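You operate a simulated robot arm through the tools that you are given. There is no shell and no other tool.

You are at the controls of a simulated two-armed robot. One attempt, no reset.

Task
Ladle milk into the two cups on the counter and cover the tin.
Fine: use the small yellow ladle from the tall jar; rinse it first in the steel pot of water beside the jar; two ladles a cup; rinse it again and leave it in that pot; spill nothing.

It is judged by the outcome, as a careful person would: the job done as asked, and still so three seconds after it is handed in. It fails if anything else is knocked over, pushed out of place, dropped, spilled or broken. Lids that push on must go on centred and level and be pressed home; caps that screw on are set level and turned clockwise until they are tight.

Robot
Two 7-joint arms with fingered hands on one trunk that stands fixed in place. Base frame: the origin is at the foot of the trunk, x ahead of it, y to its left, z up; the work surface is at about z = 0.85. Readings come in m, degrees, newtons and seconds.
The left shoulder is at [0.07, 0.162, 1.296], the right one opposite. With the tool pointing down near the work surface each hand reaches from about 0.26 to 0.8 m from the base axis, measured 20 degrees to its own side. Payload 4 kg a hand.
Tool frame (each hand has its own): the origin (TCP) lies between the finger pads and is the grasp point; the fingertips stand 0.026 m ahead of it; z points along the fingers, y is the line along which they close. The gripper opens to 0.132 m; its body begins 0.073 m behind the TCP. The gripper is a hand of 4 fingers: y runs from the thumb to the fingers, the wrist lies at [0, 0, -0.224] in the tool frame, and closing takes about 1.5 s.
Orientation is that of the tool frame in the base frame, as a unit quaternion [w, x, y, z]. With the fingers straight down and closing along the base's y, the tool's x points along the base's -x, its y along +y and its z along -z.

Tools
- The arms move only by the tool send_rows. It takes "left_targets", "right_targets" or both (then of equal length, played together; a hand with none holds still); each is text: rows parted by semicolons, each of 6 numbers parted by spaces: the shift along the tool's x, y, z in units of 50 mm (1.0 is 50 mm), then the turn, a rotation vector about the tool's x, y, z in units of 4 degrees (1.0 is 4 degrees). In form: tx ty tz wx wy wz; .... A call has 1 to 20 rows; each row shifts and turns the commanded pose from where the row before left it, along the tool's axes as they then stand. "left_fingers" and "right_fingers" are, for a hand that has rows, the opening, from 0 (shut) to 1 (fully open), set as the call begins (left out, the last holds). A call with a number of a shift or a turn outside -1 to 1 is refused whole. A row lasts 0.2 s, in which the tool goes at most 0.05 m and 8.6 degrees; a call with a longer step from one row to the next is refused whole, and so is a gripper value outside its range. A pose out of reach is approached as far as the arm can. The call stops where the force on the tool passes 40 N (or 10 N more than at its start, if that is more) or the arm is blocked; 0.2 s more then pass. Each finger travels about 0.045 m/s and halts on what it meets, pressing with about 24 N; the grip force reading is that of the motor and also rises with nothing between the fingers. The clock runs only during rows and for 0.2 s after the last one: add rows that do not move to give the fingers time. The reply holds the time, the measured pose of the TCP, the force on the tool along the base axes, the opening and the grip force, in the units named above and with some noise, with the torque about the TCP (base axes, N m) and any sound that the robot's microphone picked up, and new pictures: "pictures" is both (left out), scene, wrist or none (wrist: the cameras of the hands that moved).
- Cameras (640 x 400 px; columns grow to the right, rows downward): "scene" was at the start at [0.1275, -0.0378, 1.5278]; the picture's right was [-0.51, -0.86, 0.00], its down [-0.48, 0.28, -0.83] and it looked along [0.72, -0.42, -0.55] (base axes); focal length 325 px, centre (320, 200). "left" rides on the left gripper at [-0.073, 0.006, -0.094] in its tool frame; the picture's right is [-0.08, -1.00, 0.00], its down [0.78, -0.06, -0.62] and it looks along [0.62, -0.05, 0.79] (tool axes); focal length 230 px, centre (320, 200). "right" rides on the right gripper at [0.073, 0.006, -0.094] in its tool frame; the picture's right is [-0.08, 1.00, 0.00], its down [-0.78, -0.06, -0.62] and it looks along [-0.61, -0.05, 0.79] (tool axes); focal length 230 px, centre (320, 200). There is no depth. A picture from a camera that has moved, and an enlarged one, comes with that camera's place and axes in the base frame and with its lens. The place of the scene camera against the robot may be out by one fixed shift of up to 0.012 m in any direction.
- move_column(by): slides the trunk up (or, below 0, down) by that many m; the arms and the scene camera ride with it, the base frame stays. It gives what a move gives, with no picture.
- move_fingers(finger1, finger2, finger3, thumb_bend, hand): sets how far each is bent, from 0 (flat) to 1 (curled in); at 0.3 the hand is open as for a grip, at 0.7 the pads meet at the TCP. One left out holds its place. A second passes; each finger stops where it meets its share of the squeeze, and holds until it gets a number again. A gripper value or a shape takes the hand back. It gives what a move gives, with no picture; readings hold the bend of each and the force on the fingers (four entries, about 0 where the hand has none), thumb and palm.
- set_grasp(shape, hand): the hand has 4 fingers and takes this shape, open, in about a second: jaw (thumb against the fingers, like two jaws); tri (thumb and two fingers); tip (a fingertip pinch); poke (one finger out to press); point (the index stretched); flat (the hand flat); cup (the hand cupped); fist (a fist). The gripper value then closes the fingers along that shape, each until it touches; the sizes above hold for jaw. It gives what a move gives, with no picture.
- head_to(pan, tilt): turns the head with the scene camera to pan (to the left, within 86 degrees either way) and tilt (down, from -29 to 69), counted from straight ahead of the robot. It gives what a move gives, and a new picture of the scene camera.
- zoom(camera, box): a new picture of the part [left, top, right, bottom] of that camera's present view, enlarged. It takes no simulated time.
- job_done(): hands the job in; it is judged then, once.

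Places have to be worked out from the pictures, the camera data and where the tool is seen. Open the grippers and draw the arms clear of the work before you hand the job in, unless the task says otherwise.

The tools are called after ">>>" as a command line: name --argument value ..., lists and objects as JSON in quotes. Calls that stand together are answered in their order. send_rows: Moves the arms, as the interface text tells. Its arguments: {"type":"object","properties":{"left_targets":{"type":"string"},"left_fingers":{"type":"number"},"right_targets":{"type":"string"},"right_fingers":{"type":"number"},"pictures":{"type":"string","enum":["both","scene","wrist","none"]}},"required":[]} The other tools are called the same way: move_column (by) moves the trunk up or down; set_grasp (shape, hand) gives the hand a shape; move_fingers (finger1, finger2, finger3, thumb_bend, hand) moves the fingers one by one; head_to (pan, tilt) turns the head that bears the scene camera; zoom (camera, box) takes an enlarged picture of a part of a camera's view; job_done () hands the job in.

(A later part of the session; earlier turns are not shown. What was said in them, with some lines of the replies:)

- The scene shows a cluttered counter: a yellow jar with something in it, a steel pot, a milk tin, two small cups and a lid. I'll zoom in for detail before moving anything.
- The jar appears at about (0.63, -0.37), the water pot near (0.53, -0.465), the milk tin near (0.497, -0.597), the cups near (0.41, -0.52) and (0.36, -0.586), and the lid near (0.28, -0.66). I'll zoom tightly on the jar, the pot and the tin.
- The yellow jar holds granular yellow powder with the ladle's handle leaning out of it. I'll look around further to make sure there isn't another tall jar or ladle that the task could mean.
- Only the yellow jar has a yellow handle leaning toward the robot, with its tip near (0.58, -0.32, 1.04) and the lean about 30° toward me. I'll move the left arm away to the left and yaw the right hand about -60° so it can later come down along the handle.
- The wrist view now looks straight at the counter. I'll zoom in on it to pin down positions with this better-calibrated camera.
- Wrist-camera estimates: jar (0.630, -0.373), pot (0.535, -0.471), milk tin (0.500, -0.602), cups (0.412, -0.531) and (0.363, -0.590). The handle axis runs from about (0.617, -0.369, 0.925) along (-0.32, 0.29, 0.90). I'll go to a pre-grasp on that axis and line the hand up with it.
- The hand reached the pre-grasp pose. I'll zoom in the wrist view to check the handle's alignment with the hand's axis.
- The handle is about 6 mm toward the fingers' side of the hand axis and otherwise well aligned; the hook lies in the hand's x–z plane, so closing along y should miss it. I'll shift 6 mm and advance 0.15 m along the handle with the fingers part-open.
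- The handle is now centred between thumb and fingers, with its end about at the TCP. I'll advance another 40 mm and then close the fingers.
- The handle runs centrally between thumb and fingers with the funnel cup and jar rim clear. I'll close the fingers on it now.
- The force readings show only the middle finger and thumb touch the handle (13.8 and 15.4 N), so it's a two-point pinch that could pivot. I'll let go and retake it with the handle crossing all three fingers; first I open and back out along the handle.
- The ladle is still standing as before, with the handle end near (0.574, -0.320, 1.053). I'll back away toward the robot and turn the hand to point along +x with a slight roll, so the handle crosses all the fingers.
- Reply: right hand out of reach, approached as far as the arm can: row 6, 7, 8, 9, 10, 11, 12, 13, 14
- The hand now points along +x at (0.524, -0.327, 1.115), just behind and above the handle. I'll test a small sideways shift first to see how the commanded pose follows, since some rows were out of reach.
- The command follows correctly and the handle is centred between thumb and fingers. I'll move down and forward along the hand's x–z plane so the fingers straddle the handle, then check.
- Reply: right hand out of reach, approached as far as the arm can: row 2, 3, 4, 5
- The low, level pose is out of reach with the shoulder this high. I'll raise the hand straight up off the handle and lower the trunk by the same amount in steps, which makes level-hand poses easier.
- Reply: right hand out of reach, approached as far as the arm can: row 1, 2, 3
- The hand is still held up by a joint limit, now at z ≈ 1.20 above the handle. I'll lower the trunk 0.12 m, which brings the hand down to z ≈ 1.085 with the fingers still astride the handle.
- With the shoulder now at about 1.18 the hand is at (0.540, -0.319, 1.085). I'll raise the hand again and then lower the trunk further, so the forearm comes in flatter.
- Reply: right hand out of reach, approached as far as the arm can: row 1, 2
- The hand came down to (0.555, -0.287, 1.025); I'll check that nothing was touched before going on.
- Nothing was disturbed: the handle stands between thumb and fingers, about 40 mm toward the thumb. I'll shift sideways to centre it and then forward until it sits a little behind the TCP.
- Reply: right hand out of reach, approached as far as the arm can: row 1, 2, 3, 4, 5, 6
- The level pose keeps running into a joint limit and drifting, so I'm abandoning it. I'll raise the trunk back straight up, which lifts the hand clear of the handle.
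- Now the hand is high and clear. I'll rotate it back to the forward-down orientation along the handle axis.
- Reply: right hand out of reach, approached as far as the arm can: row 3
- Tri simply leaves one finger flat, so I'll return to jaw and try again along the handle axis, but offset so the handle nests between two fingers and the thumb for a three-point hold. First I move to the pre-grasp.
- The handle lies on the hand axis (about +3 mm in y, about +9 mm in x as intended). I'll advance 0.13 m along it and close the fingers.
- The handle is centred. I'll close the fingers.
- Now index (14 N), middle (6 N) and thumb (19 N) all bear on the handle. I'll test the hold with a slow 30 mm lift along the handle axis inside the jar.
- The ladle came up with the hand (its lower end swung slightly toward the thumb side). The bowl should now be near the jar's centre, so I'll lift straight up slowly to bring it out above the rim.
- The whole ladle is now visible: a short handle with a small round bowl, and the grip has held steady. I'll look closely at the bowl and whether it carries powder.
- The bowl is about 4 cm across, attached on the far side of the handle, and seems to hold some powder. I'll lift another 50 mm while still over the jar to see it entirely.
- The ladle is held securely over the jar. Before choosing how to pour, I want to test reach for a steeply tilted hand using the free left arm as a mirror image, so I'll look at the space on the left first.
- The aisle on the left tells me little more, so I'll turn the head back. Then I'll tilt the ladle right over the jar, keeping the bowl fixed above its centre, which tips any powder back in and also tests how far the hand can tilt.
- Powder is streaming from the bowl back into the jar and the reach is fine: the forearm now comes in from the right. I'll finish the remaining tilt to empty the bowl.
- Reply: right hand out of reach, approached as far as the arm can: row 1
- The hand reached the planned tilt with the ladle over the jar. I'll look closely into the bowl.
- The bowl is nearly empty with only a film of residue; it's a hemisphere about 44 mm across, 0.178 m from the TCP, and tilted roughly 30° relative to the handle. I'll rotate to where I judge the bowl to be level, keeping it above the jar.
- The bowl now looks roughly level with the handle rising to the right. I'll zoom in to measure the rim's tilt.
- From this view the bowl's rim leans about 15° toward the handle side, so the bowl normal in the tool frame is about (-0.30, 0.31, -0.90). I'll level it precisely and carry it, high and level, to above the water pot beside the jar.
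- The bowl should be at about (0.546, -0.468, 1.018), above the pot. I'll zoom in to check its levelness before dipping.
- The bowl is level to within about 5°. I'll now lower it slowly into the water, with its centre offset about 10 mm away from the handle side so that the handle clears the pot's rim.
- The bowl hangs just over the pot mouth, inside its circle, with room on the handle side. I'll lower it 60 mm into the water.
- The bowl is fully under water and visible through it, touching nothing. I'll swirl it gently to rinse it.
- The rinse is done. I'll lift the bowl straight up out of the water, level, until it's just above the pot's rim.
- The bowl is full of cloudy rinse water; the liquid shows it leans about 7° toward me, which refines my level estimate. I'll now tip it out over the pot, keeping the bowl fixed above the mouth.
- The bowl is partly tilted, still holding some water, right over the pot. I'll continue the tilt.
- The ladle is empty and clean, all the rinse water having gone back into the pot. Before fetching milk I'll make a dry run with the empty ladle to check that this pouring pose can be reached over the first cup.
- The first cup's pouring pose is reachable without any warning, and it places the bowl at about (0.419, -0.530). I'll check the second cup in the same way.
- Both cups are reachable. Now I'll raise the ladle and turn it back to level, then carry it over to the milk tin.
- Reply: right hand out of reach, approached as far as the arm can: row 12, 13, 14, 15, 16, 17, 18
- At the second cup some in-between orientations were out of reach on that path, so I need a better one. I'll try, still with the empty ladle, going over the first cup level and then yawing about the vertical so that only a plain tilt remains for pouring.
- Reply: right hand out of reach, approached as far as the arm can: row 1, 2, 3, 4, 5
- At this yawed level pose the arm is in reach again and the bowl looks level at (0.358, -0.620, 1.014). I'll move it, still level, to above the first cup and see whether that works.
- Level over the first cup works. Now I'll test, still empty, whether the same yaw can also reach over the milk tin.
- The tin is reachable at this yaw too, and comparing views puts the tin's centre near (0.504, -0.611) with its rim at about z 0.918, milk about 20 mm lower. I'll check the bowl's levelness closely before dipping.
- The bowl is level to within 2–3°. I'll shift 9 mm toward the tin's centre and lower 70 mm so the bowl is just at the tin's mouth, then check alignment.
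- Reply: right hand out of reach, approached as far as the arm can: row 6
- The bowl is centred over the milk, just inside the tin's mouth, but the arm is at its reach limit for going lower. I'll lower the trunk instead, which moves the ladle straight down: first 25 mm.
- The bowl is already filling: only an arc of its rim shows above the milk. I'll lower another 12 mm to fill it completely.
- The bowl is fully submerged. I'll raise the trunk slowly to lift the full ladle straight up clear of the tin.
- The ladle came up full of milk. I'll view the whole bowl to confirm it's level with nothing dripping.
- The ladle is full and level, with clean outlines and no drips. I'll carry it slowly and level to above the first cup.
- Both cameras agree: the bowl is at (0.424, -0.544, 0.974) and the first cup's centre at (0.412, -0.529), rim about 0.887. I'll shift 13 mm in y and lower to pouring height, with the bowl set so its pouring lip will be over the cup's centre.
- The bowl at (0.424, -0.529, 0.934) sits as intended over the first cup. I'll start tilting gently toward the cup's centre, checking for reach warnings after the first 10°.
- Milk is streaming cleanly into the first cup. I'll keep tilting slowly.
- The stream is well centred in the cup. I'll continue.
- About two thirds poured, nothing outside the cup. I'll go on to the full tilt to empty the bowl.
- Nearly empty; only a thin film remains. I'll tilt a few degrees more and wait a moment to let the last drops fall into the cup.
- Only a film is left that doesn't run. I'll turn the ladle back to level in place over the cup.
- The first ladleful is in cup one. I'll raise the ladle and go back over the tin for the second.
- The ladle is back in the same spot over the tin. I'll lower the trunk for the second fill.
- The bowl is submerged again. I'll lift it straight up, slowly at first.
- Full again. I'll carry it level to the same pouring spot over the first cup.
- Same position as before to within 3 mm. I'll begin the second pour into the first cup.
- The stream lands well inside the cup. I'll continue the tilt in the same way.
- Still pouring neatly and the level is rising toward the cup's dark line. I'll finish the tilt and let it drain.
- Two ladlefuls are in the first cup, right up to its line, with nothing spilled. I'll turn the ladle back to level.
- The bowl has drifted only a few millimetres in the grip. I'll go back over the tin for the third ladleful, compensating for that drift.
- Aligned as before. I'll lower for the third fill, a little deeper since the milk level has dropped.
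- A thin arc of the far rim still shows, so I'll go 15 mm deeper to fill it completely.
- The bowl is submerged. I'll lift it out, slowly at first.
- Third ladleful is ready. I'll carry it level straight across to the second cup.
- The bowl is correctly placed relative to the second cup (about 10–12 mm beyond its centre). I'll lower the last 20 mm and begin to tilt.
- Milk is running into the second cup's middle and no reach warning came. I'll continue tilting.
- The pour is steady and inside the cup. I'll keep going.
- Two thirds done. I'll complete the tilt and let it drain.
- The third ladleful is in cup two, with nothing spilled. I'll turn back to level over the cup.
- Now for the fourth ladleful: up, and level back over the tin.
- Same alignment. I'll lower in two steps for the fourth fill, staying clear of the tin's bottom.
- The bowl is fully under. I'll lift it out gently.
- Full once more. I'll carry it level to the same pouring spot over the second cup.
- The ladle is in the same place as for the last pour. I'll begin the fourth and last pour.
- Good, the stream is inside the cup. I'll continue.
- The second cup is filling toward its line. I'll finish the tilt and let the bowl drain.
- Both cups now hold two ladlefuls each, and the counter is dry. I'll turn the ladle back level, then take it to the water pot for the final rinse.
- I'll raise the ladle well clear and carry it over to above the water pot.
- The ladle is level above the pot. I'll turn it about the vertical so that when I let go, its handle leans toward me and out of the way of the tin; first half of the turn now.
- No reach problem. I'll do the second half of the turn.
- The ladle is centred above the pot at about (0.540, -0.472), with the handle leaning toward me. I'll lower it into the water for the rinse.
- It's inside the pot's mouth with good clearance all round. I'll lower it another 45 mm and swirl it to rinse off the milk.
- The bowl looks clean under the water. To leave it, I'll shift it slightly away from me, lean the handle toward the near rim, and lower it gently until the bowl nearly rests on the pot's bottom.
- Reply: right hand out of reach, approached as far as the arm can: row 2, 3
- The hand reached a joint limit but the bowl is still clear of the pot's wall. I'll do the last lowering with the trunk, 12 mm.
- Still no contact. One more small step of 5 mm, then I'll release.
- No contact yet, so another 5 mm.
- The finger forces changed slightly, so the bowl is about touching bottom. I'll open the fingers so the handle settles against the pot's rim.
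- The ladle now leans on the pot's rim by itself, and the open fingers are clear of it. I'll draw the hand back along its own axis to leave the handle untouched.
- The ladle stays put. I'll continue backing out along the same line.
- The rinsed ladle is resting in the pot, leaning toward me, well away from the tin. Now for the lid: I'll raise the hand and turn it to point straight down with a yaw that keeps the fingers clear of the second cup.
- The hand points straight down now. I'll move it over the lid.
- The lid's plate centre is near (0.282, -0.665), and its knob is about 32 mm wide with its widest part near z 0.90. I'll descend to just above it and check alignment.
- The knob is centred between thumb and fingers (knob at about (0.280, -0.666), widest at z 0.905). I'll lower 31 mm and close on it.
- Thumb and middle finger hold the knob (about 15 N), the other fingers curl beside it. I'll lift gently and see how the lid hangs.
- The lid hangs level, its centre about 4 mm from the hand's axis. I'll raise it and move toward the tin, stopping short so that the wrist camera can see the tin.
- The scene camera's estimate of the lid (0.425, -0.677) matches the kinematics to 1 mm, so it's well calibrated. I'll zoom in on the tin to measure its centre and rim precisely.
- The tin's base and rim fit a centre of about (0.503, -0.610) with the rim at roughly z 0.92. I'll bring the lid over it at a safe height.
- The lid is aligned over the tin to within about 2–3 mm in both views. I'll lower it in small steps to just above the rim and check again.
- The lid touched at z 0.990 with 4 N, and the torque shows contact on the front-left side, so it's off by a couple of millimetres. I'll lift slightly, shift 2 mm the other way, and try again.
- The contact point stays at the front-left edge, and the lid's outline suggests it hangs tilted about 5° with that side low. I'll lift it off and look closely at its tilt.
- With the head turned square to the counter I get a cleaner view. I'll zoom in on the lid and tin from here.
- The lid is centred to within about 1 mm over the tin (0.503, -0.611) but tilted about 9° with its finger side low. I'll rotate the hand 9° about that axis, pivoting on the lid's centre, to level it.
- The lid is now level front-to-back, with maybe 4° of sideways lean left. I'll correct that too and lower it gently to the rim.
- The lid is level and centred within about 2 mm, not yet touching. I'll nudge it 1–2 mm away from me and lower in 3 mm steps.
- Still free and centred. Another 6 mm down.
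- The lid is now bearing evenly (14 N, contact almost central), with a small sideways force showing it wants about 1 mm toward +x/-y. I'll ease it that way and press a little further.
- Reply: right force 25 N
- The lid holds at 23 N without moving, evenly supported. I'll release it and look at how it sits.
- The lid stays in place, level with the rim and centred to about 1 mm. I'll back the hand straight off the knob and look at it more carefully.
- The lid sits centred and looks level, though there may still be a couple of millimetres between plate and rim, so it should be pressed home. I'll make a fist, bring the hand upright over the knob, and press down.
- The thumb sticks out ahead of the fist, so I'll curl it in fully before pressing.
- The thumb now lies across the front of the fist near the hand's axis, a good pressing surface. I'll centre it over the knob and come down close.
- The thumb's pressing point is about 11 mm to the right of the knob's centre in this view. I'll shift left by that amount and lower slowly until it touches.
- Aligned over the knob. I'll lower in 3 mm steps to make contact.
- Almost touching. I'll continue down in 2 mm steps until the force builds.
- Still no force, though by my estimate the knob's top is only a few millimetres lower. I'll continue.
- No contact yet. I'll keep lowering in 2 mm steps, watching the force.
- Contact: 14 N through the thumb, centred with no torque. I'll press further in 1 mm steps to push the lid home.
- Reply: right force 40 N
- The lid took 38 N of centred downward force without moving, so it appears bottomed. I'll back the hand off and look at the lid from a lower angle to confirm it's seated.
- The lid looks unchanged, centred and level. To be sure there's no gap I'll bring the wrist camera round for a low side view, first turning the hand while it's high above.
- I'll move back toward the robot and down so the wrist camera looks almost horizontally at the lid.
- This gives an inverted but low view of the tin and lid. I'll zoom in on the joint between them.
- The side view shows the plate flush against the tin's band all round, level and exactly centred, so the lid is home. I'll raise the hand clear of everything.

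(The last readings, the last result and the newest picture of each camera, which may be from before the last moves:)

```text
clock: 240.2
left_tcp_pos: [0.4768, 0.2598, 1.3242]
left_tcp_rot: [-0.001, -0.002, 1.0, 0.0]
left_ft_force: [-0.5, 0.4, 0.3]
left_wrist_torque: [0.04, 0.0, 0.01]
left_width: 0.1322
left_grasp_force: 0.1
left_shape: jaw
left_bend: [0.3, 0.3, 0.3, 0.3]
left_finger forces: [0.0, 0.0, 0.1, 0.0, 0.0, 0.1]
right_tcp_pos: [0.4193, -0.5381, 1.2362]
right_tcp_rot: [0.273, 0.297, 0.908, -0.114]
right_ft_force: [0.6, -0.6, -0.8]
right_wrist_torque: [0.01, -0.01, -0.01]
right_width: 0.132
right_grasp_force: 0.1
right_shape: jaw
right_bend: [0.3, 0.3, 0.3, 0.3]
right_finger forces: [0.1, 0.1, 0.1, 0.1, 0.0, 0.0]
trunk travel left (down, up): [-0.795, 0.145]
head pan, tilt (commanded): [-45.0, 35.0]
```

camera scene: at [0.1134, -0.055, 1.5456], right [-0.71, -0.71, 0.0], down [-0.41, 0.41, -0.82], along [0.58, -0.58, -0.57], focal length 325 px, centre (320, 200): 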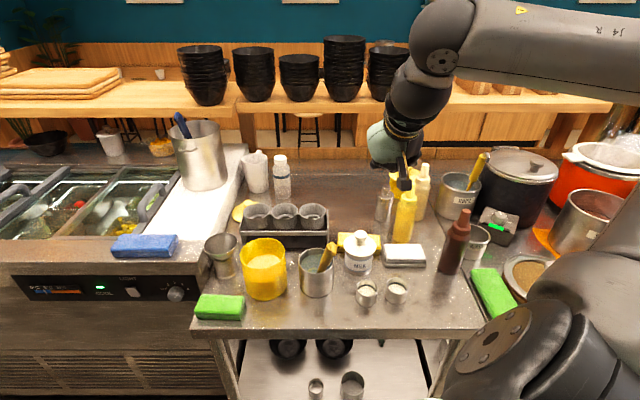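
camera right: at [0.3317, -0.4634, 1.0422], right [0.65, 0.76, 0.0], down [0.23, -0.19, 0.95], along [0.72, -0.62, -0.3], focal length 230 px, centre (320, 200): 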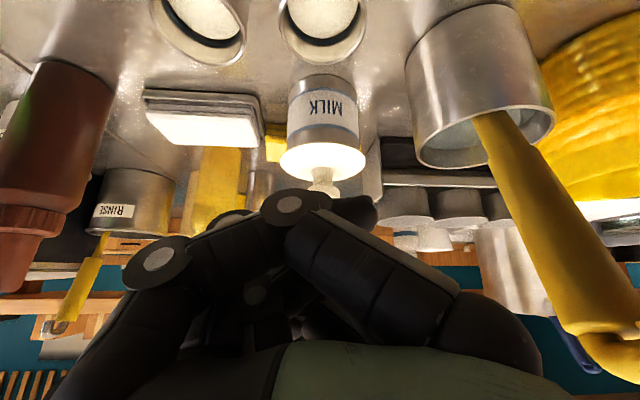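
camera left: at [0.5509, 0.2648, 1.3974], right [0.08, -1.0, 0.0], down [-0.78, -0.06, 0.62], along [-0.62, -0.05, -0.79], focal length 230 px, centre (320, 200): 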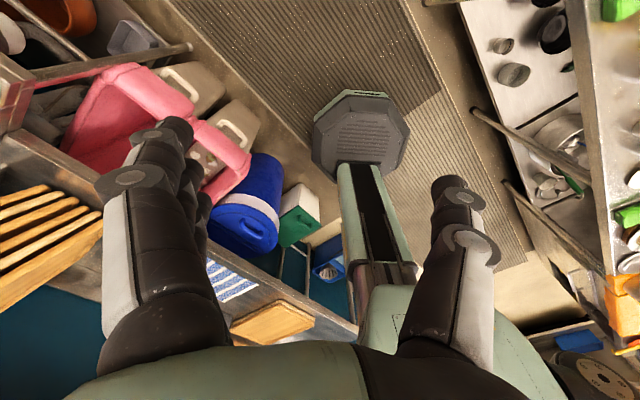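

The grippers are both open. I'll draw the right arm back and up, clear of the work, and take a final look at everything.

>>> send_rows --right_targets "0.156 0.041 -0.433 0 0 0; 0.156 0.041 -0.433 0 0 0; 0.156 0.041 -0.433 0 0 0; 0.156 0.041 -0.433 0 0 0; 0.156 0.041 -0.433 0 0 0; 0.156 0.041 -0.433 0 0 0; 0 0 0 0 0 0; 0 0 0 0 0 0" --right_fingers 1 --pictures "both"

>>> zoom --camera "scene" --box '[190, 200, 400, 340]'

>>> zoom --camera "scene" --box '[330, 220, 420, 310]'

```text
clock: 242.1
left_tcp_pos: [0.4761, 0.26, 1.3248]
left_tcp_rot: [0.0, 0.001, 1.0, 0.001]
left_ft_force: [0.6, -0.3, 0.8]
left_wrist_torque: [0.0, 0.02, 0.02]
left_width: 0.1319
left_grasp_force: 0.1
left_shape: jaw
left_bend: [0.3, 0.3, 0.3, 0.3]
left_finger forces: [0.1, 0.1, 0.1, 0.0, 0.1, 0.0]
right_tcp_pos: [0.3388, -0.4585, 1.3176]
right_tcp_rot: [0.272, 0.297, 0.908, -0.114]
right_ft_force: [0.4, -0.2, 0.1]
right_wrist_torque: [-0.04, -0.01, 0.0]
right_width: 0.1319
right_grasp_force: 0.1
right_shape: jaw
right_bend: [0.3, 0.3, 0.3, 0.3]
right_finger forces: [0.0, 0.0, 0.0, 0.0, 0.0, 0.1]
trunk travel left (down, up): [-0.795, 0.145]
head pan, tilt (commanded): [-45.0, 35.0]
camera scene: at [0.1134, -0.055, 1.5456], right [-0.71, -0.71, 0.0], down [-0.41, 0.41, -0.82], along [0.58, -0.58, -0.57], focal length 325 px, centre (320, 200)
camera right: at [0.2533, -0.3846, 1.3559], right [0.65, 0.76, 0.0], down [0.23, -0.19, 0.95], along [0.72, -0.62, -0.3], focal length 230 px, centre (320, 200)
```

scene: 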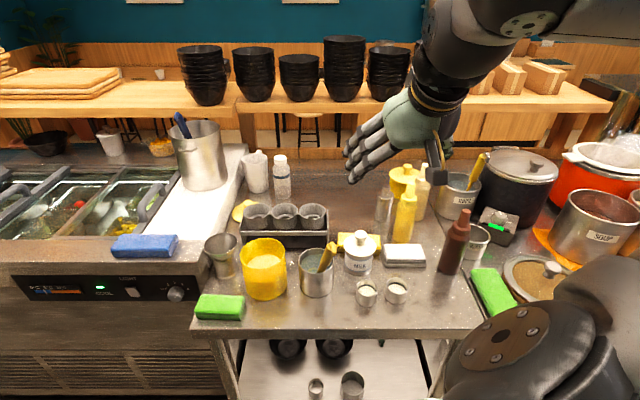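
right: 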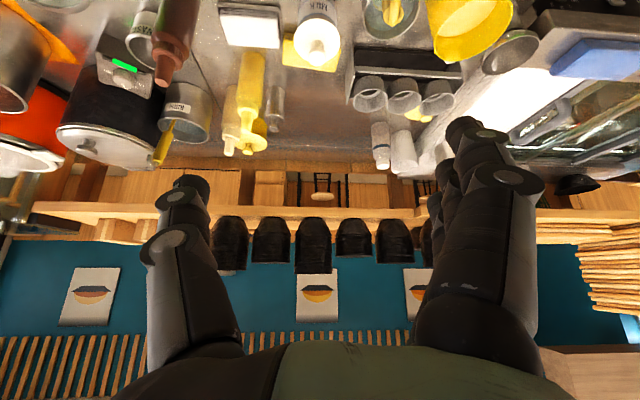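

```text
2.86 times, centred on (295, 270) of scene
camera zoom: at [0.1134, -0.055, 1.5456], right [-0.71, -0.71, 0.0], down [-0.41, 0.41, -0.82], along [0.58, -0.58, -0.57], focal length 928 px, centre (391, 0)
```

zoom: 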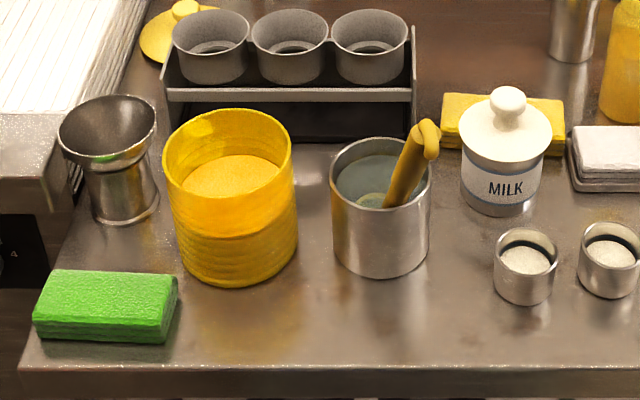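

```text
4.44 times, centred on (375, 265) of scene
camera zoom: at [0.1134, -0.055, 1.5456], right [-0.71, -0.71, 0.0], down [-0.41, 0.41, -0.82], along [0.58, -0.58, -0.57], focal length 1444 px, centre (76, -89)
```

zoom: 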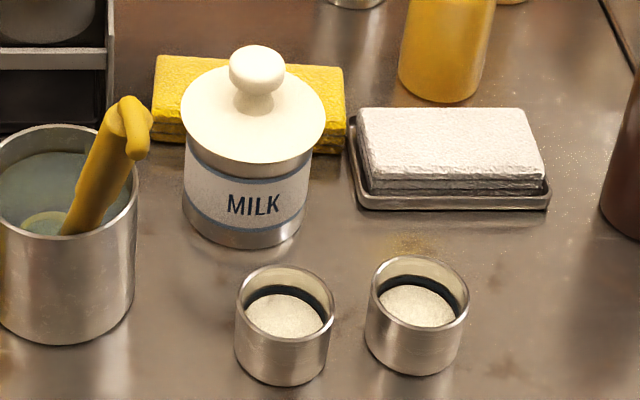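

Everything looks in order. For one last check of the lid I'll raise the hand a bit more and lower the trunk, so that the head camera sees the lid's edge from a flatter angle.

>>> send_rows --right_targets "-0.34 -0.027 -0.495 0 0 0; -0.34 -0.027 -0.495 0 0 0; -0.34 -0.027 -0.495 0 0 0; 0 0 0 0 0 0" --pictures "none"

>>> move_column --by -0.25

>>> head_to --pan -50 --tilt 28

```text
clock: 243.1
left_tcp_pos: [0.4771, 0.2606, 1.3248]
left_tcp_rot: [-0.001, -0.001, 1.0, 0.0]
left_ft_force: [0.3, -0.2, 0.1]
left_wrist_torque: [0.04, 0.0, -0.03]
left_width: 0.1319
left_grasp_force: 0.1
left_shape: jaw
left_bend: [0.3, 0.3, 0.3, 0.3]
left_finger forces: [0.1, 0.1, 0.0, 0.1, 0.1, 0.1]
right_tcp_pos: [0.338, -0.4571, 1.4081]
right_tcp_rot: [0.274, 0.295, 0.908, -0.114]
right_ft_force: [-0.2, 0.9, 0.3]
right_wrist_torque: [0.01, -0.03, 0.0]
right_width: 0.1321
right_grasp_force: 0.1
right_shape: jaw
right_bend: [0.3, 0.3, 0.3, 0.3]
right_finger forces: [0.0, 0.0, 0.1, 0.0, 0.1, 0.1]
trunk travel left (down, up): [-0.795, 0.145]
head pan, tilt (commanded): [-45.0, 35.0]
```

```text
clock: 245.6
left_tcp_pos: [0.4769, 0.2602, 1.0756]
left_tcp_rot: [0.0, -0.001, 1.0, 0.0]
left_ft_force: [-0.3, 0.0, -0.1]
left_wrist_torque: [0.03, -0.01, 0.01]
left_width: 0.132
left_grasp_force: 0.0
left_shape: jaw
left_bend: [0.3, 0.3, 0.3, 0.3]
left_finger forces: [0.0, 0.0, 0.0, 0.0, 0.0, 0.0]
right_tcp_pos: [0.3388, -0.4573, 1.158]
right_tcp_rot: [0.272, 0.297, 0.908, -0.114]
right_ft_force: [0.0, -0.2, 0.1]
right_wrist_torque: [0.01, 0.0, 0.0]
right_width: 0.1321
right_grasp_force: 0.1
right_shape: jaw
right_bend: [0.3, 0.3, 0.3, 0.3]
right_finger forces: [0.1, 0.1, 0.0, 0.1, 0.0, 0.0]
trunk travel left (down, up): [-0.545, 0.395]
head pan, tilt (commanded): [-45.0, 35.0]
```

```text
clock: 246.3
left_tcp_pos: [0.4757, 0.2597, 1.0741]
left_tcp_rot: [-0.001, -0.001, 1.0, -0.001]
left_ft_force: [-0.3, -0.4, 0.5]
left_wrist_torque: [0.01, -0.01, 0.01]
left_width: 0.1316
left_grasp_force: 0.1
left_shape: jaw
left_bend: [0.3, 0.3, 0.3, 0.3]
left_finger forces: [0.0, 0.0, 0.0, 0.0, 0.1, 0.0]
right_tcp_pos: [0.3383, -0.4586, 1.1591]
right_tcp_rot: [0.274, 0.297, 0.908, -0.114]
right_ft_force: [-0.1, -0.3, -0.2]
right_wrist_torque: [0.02, 0.01, 0.0]
right_width: 0.1317
right_grasp_force: 0.0
right_shape: jaw
right_bend: [0.3, 0.3, 0.3, 0.3]
right_finger forces: [0.0, 0.0, 0.0, 0.0, 0.0, 0.1]
trunk travel left (down, up): [-0.545, 0.395]
head pan, tilt (commanded): [-50.0, 28.0]
camera scene: at [0.1095, -0.0622, 1.3066], right [-0.77, -0.64, 0.0], down [-0.3, 0.36, -0.88], along [0.57, -0.68, -0.47], focal length 325 px, centre (320, 200)
```

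scene: 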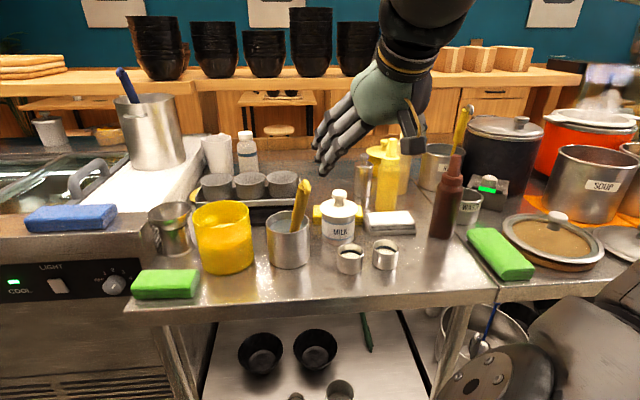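

From here the view is much flatter. I'll zoom in on the lid and tin.

>>> zoom --camera "scene" --box '[310, 185, 370, 245]'

>>> zoom --camera "scene" --box '[315, 200, 365, 230]'

```text
6.67 times, centred on (340, 215) of scene
camera zoom: at [0.1095, -0.0622, 1.3066], right [-0.77, -0.64, 0.0], down [-0.3, 0.36, -0.88], along [0.57, -0.68, -0.47], focal length 2166 px, centre (187, 100)
```

zoom: 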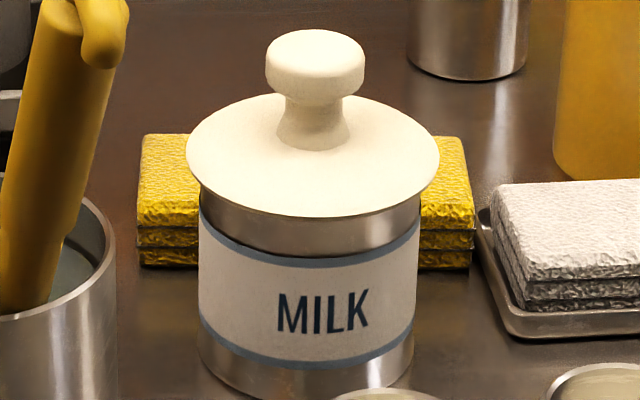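

```text
12.80 times, centred on (340, 215) of scene
camera zoom: at [0.1095, -0.0622, 1.3066], right [-0.77, -0.64, 0.0], down [-0.3, 0.36, -0.88], along [0.57, -0.68, -0.47], focal length 4158 px, centre (64, 8)
```

zoom: 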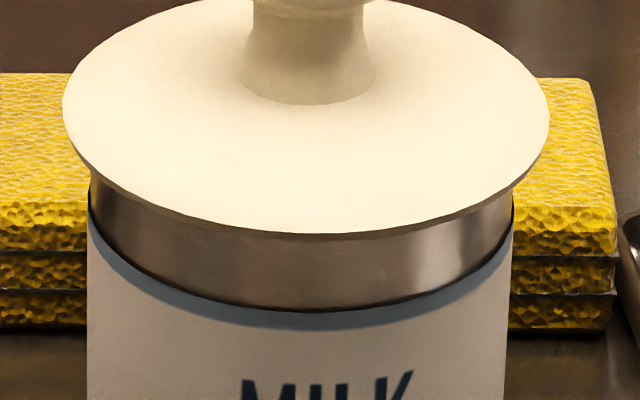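

From this angle the plate sits flush on the tin all round with no gap, centred and level. I'll raise the trunk again so the arms are well clear.

>>> move_column --by 0.25

>>> head_to --pan -42 --tilt 38

```text
clock: 248.9
left_tcp_pos: [0.4774, 0.2595, 1.3245]
left_tcp_rot: [0.001, -0.001, 1.0, 0.0]
left_ft_force: [-0.3, -0.8, -0.3]
left_wrist_torque: [0.0, 0.03, 0.01]
left_width: 0.1317
left_grasp_force: 0.1
left_shape: jaw
left_bend: [0.3, 0.3, 0.3, 0.3]
left_finger forces: [0.0, 0.0, 0.1, 0.0, 0.1, 0.1]
right_tcp_pos: [0.3386, -0.4577, 1.4086]
right_tcp_rot: [0.273, 0.297, 0.908, -0.114]
right_ft_force: [0.1, 0.5, 0.2]
right_wrist_torque: [0.01, -0.06, -0.02]
right_width: 0.132
right_grasp_force: 0.2
right_shape: jaw
right_bend: [0.3, 0.3, 0.3, 0.3]
right_finger forces: [0.0, 0.0, 0.1, 0.1, 0.0, 0.0]
trunk travel left (down, up): [-0.795, 0.145]
head pan, tilt (commanded): [-50.0, 28.0]
```

```text
clock: 249.6
left_tcp_pos: [0.4769, 0.2607, 1.3249]
left_tcp_rot: [-0.001, -0.001, 1.0, 0.0]
left_ft_force: [0.6, 0.9, -0.6]
left_wrist_torque: [-0.02, 0.03, 0.02]
left_width: 0.1319
left_grasp_force: 0.0
left_shape: jaw
left_bend: [0.3, 0.3, 0.3, 0.3]
left_finger forces: [0.0, 0.0, 0.0, 0.0, 0.0, 0.0]
right_tcp_pos: [0.3384, -0.4572, 1.4083]
right_tcp_rot: [0.273, 0.296, 0.908, -0.114]
right_ft_force: [-1.0, 0.5, -0.4]
right_wrist_torque: [0.0, 0.03, 0.02]
right_width: 0.132
right_grasp_force: 0.1
right_shape: jaw
right_bend: [0.3, 0.3, 0.3, 0.3]
right_finger forces: [0.0, 0.0, 0.1, 0.0, 0.0, 0.0]
trunk travel left (down, up): [-0.795, 0.145]
head pan, tilt (commanded): [-42.0, 38.0]
camera scene: at [0.1151, -0.0502, 1.5411], right [-0.67, -0.74, 0.0], down [-0.46, 0.41, -0.79], along [0.59, -0.53, -0.62], focal length 325 px, centre (320, 200)
```

scene: 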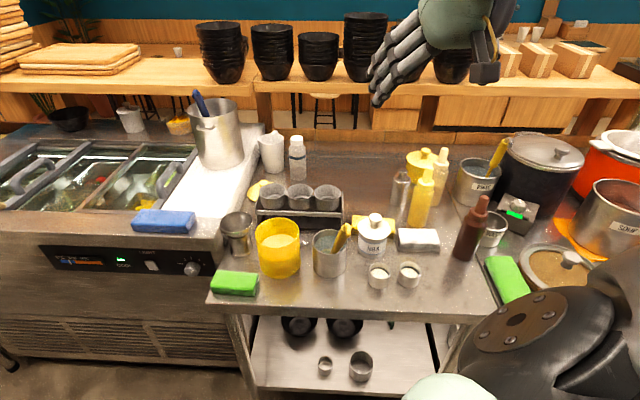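

Both cups hold two ladlefuls each, the tin is covered, and the rinsed ladle rests in the water pot beside the jar. Nothing is spilled or displaced, and both open hands are clear, so I hand the job in.

>>> job_done

```text
The job is handed in.
```

The job is finished and handed in. Both cups hold two ladles of milk each, and the tin is covered.

- **Ladle:** I took the small yellow ladle from the yellow jar and tipped the powder it carried back into the jar. I then rinsed it in the steel pot beside the jar and emptied it before touching the milk.
- **Milk:** All four ladles were full and poured cleanly. I saw no milk on the counter in any view.
- **Second rinse:** The ladle was rinsed again and is standing in that same pot, its handle resting against the rim.
- **Lid:** It is centred and level on the tin. I pressed it down with about 38 N and it did not move. A flat side view showed no gap between lid and rim.

Nothing else was knocked or moved that I could see. Both hands are open and drawn back from the counter.
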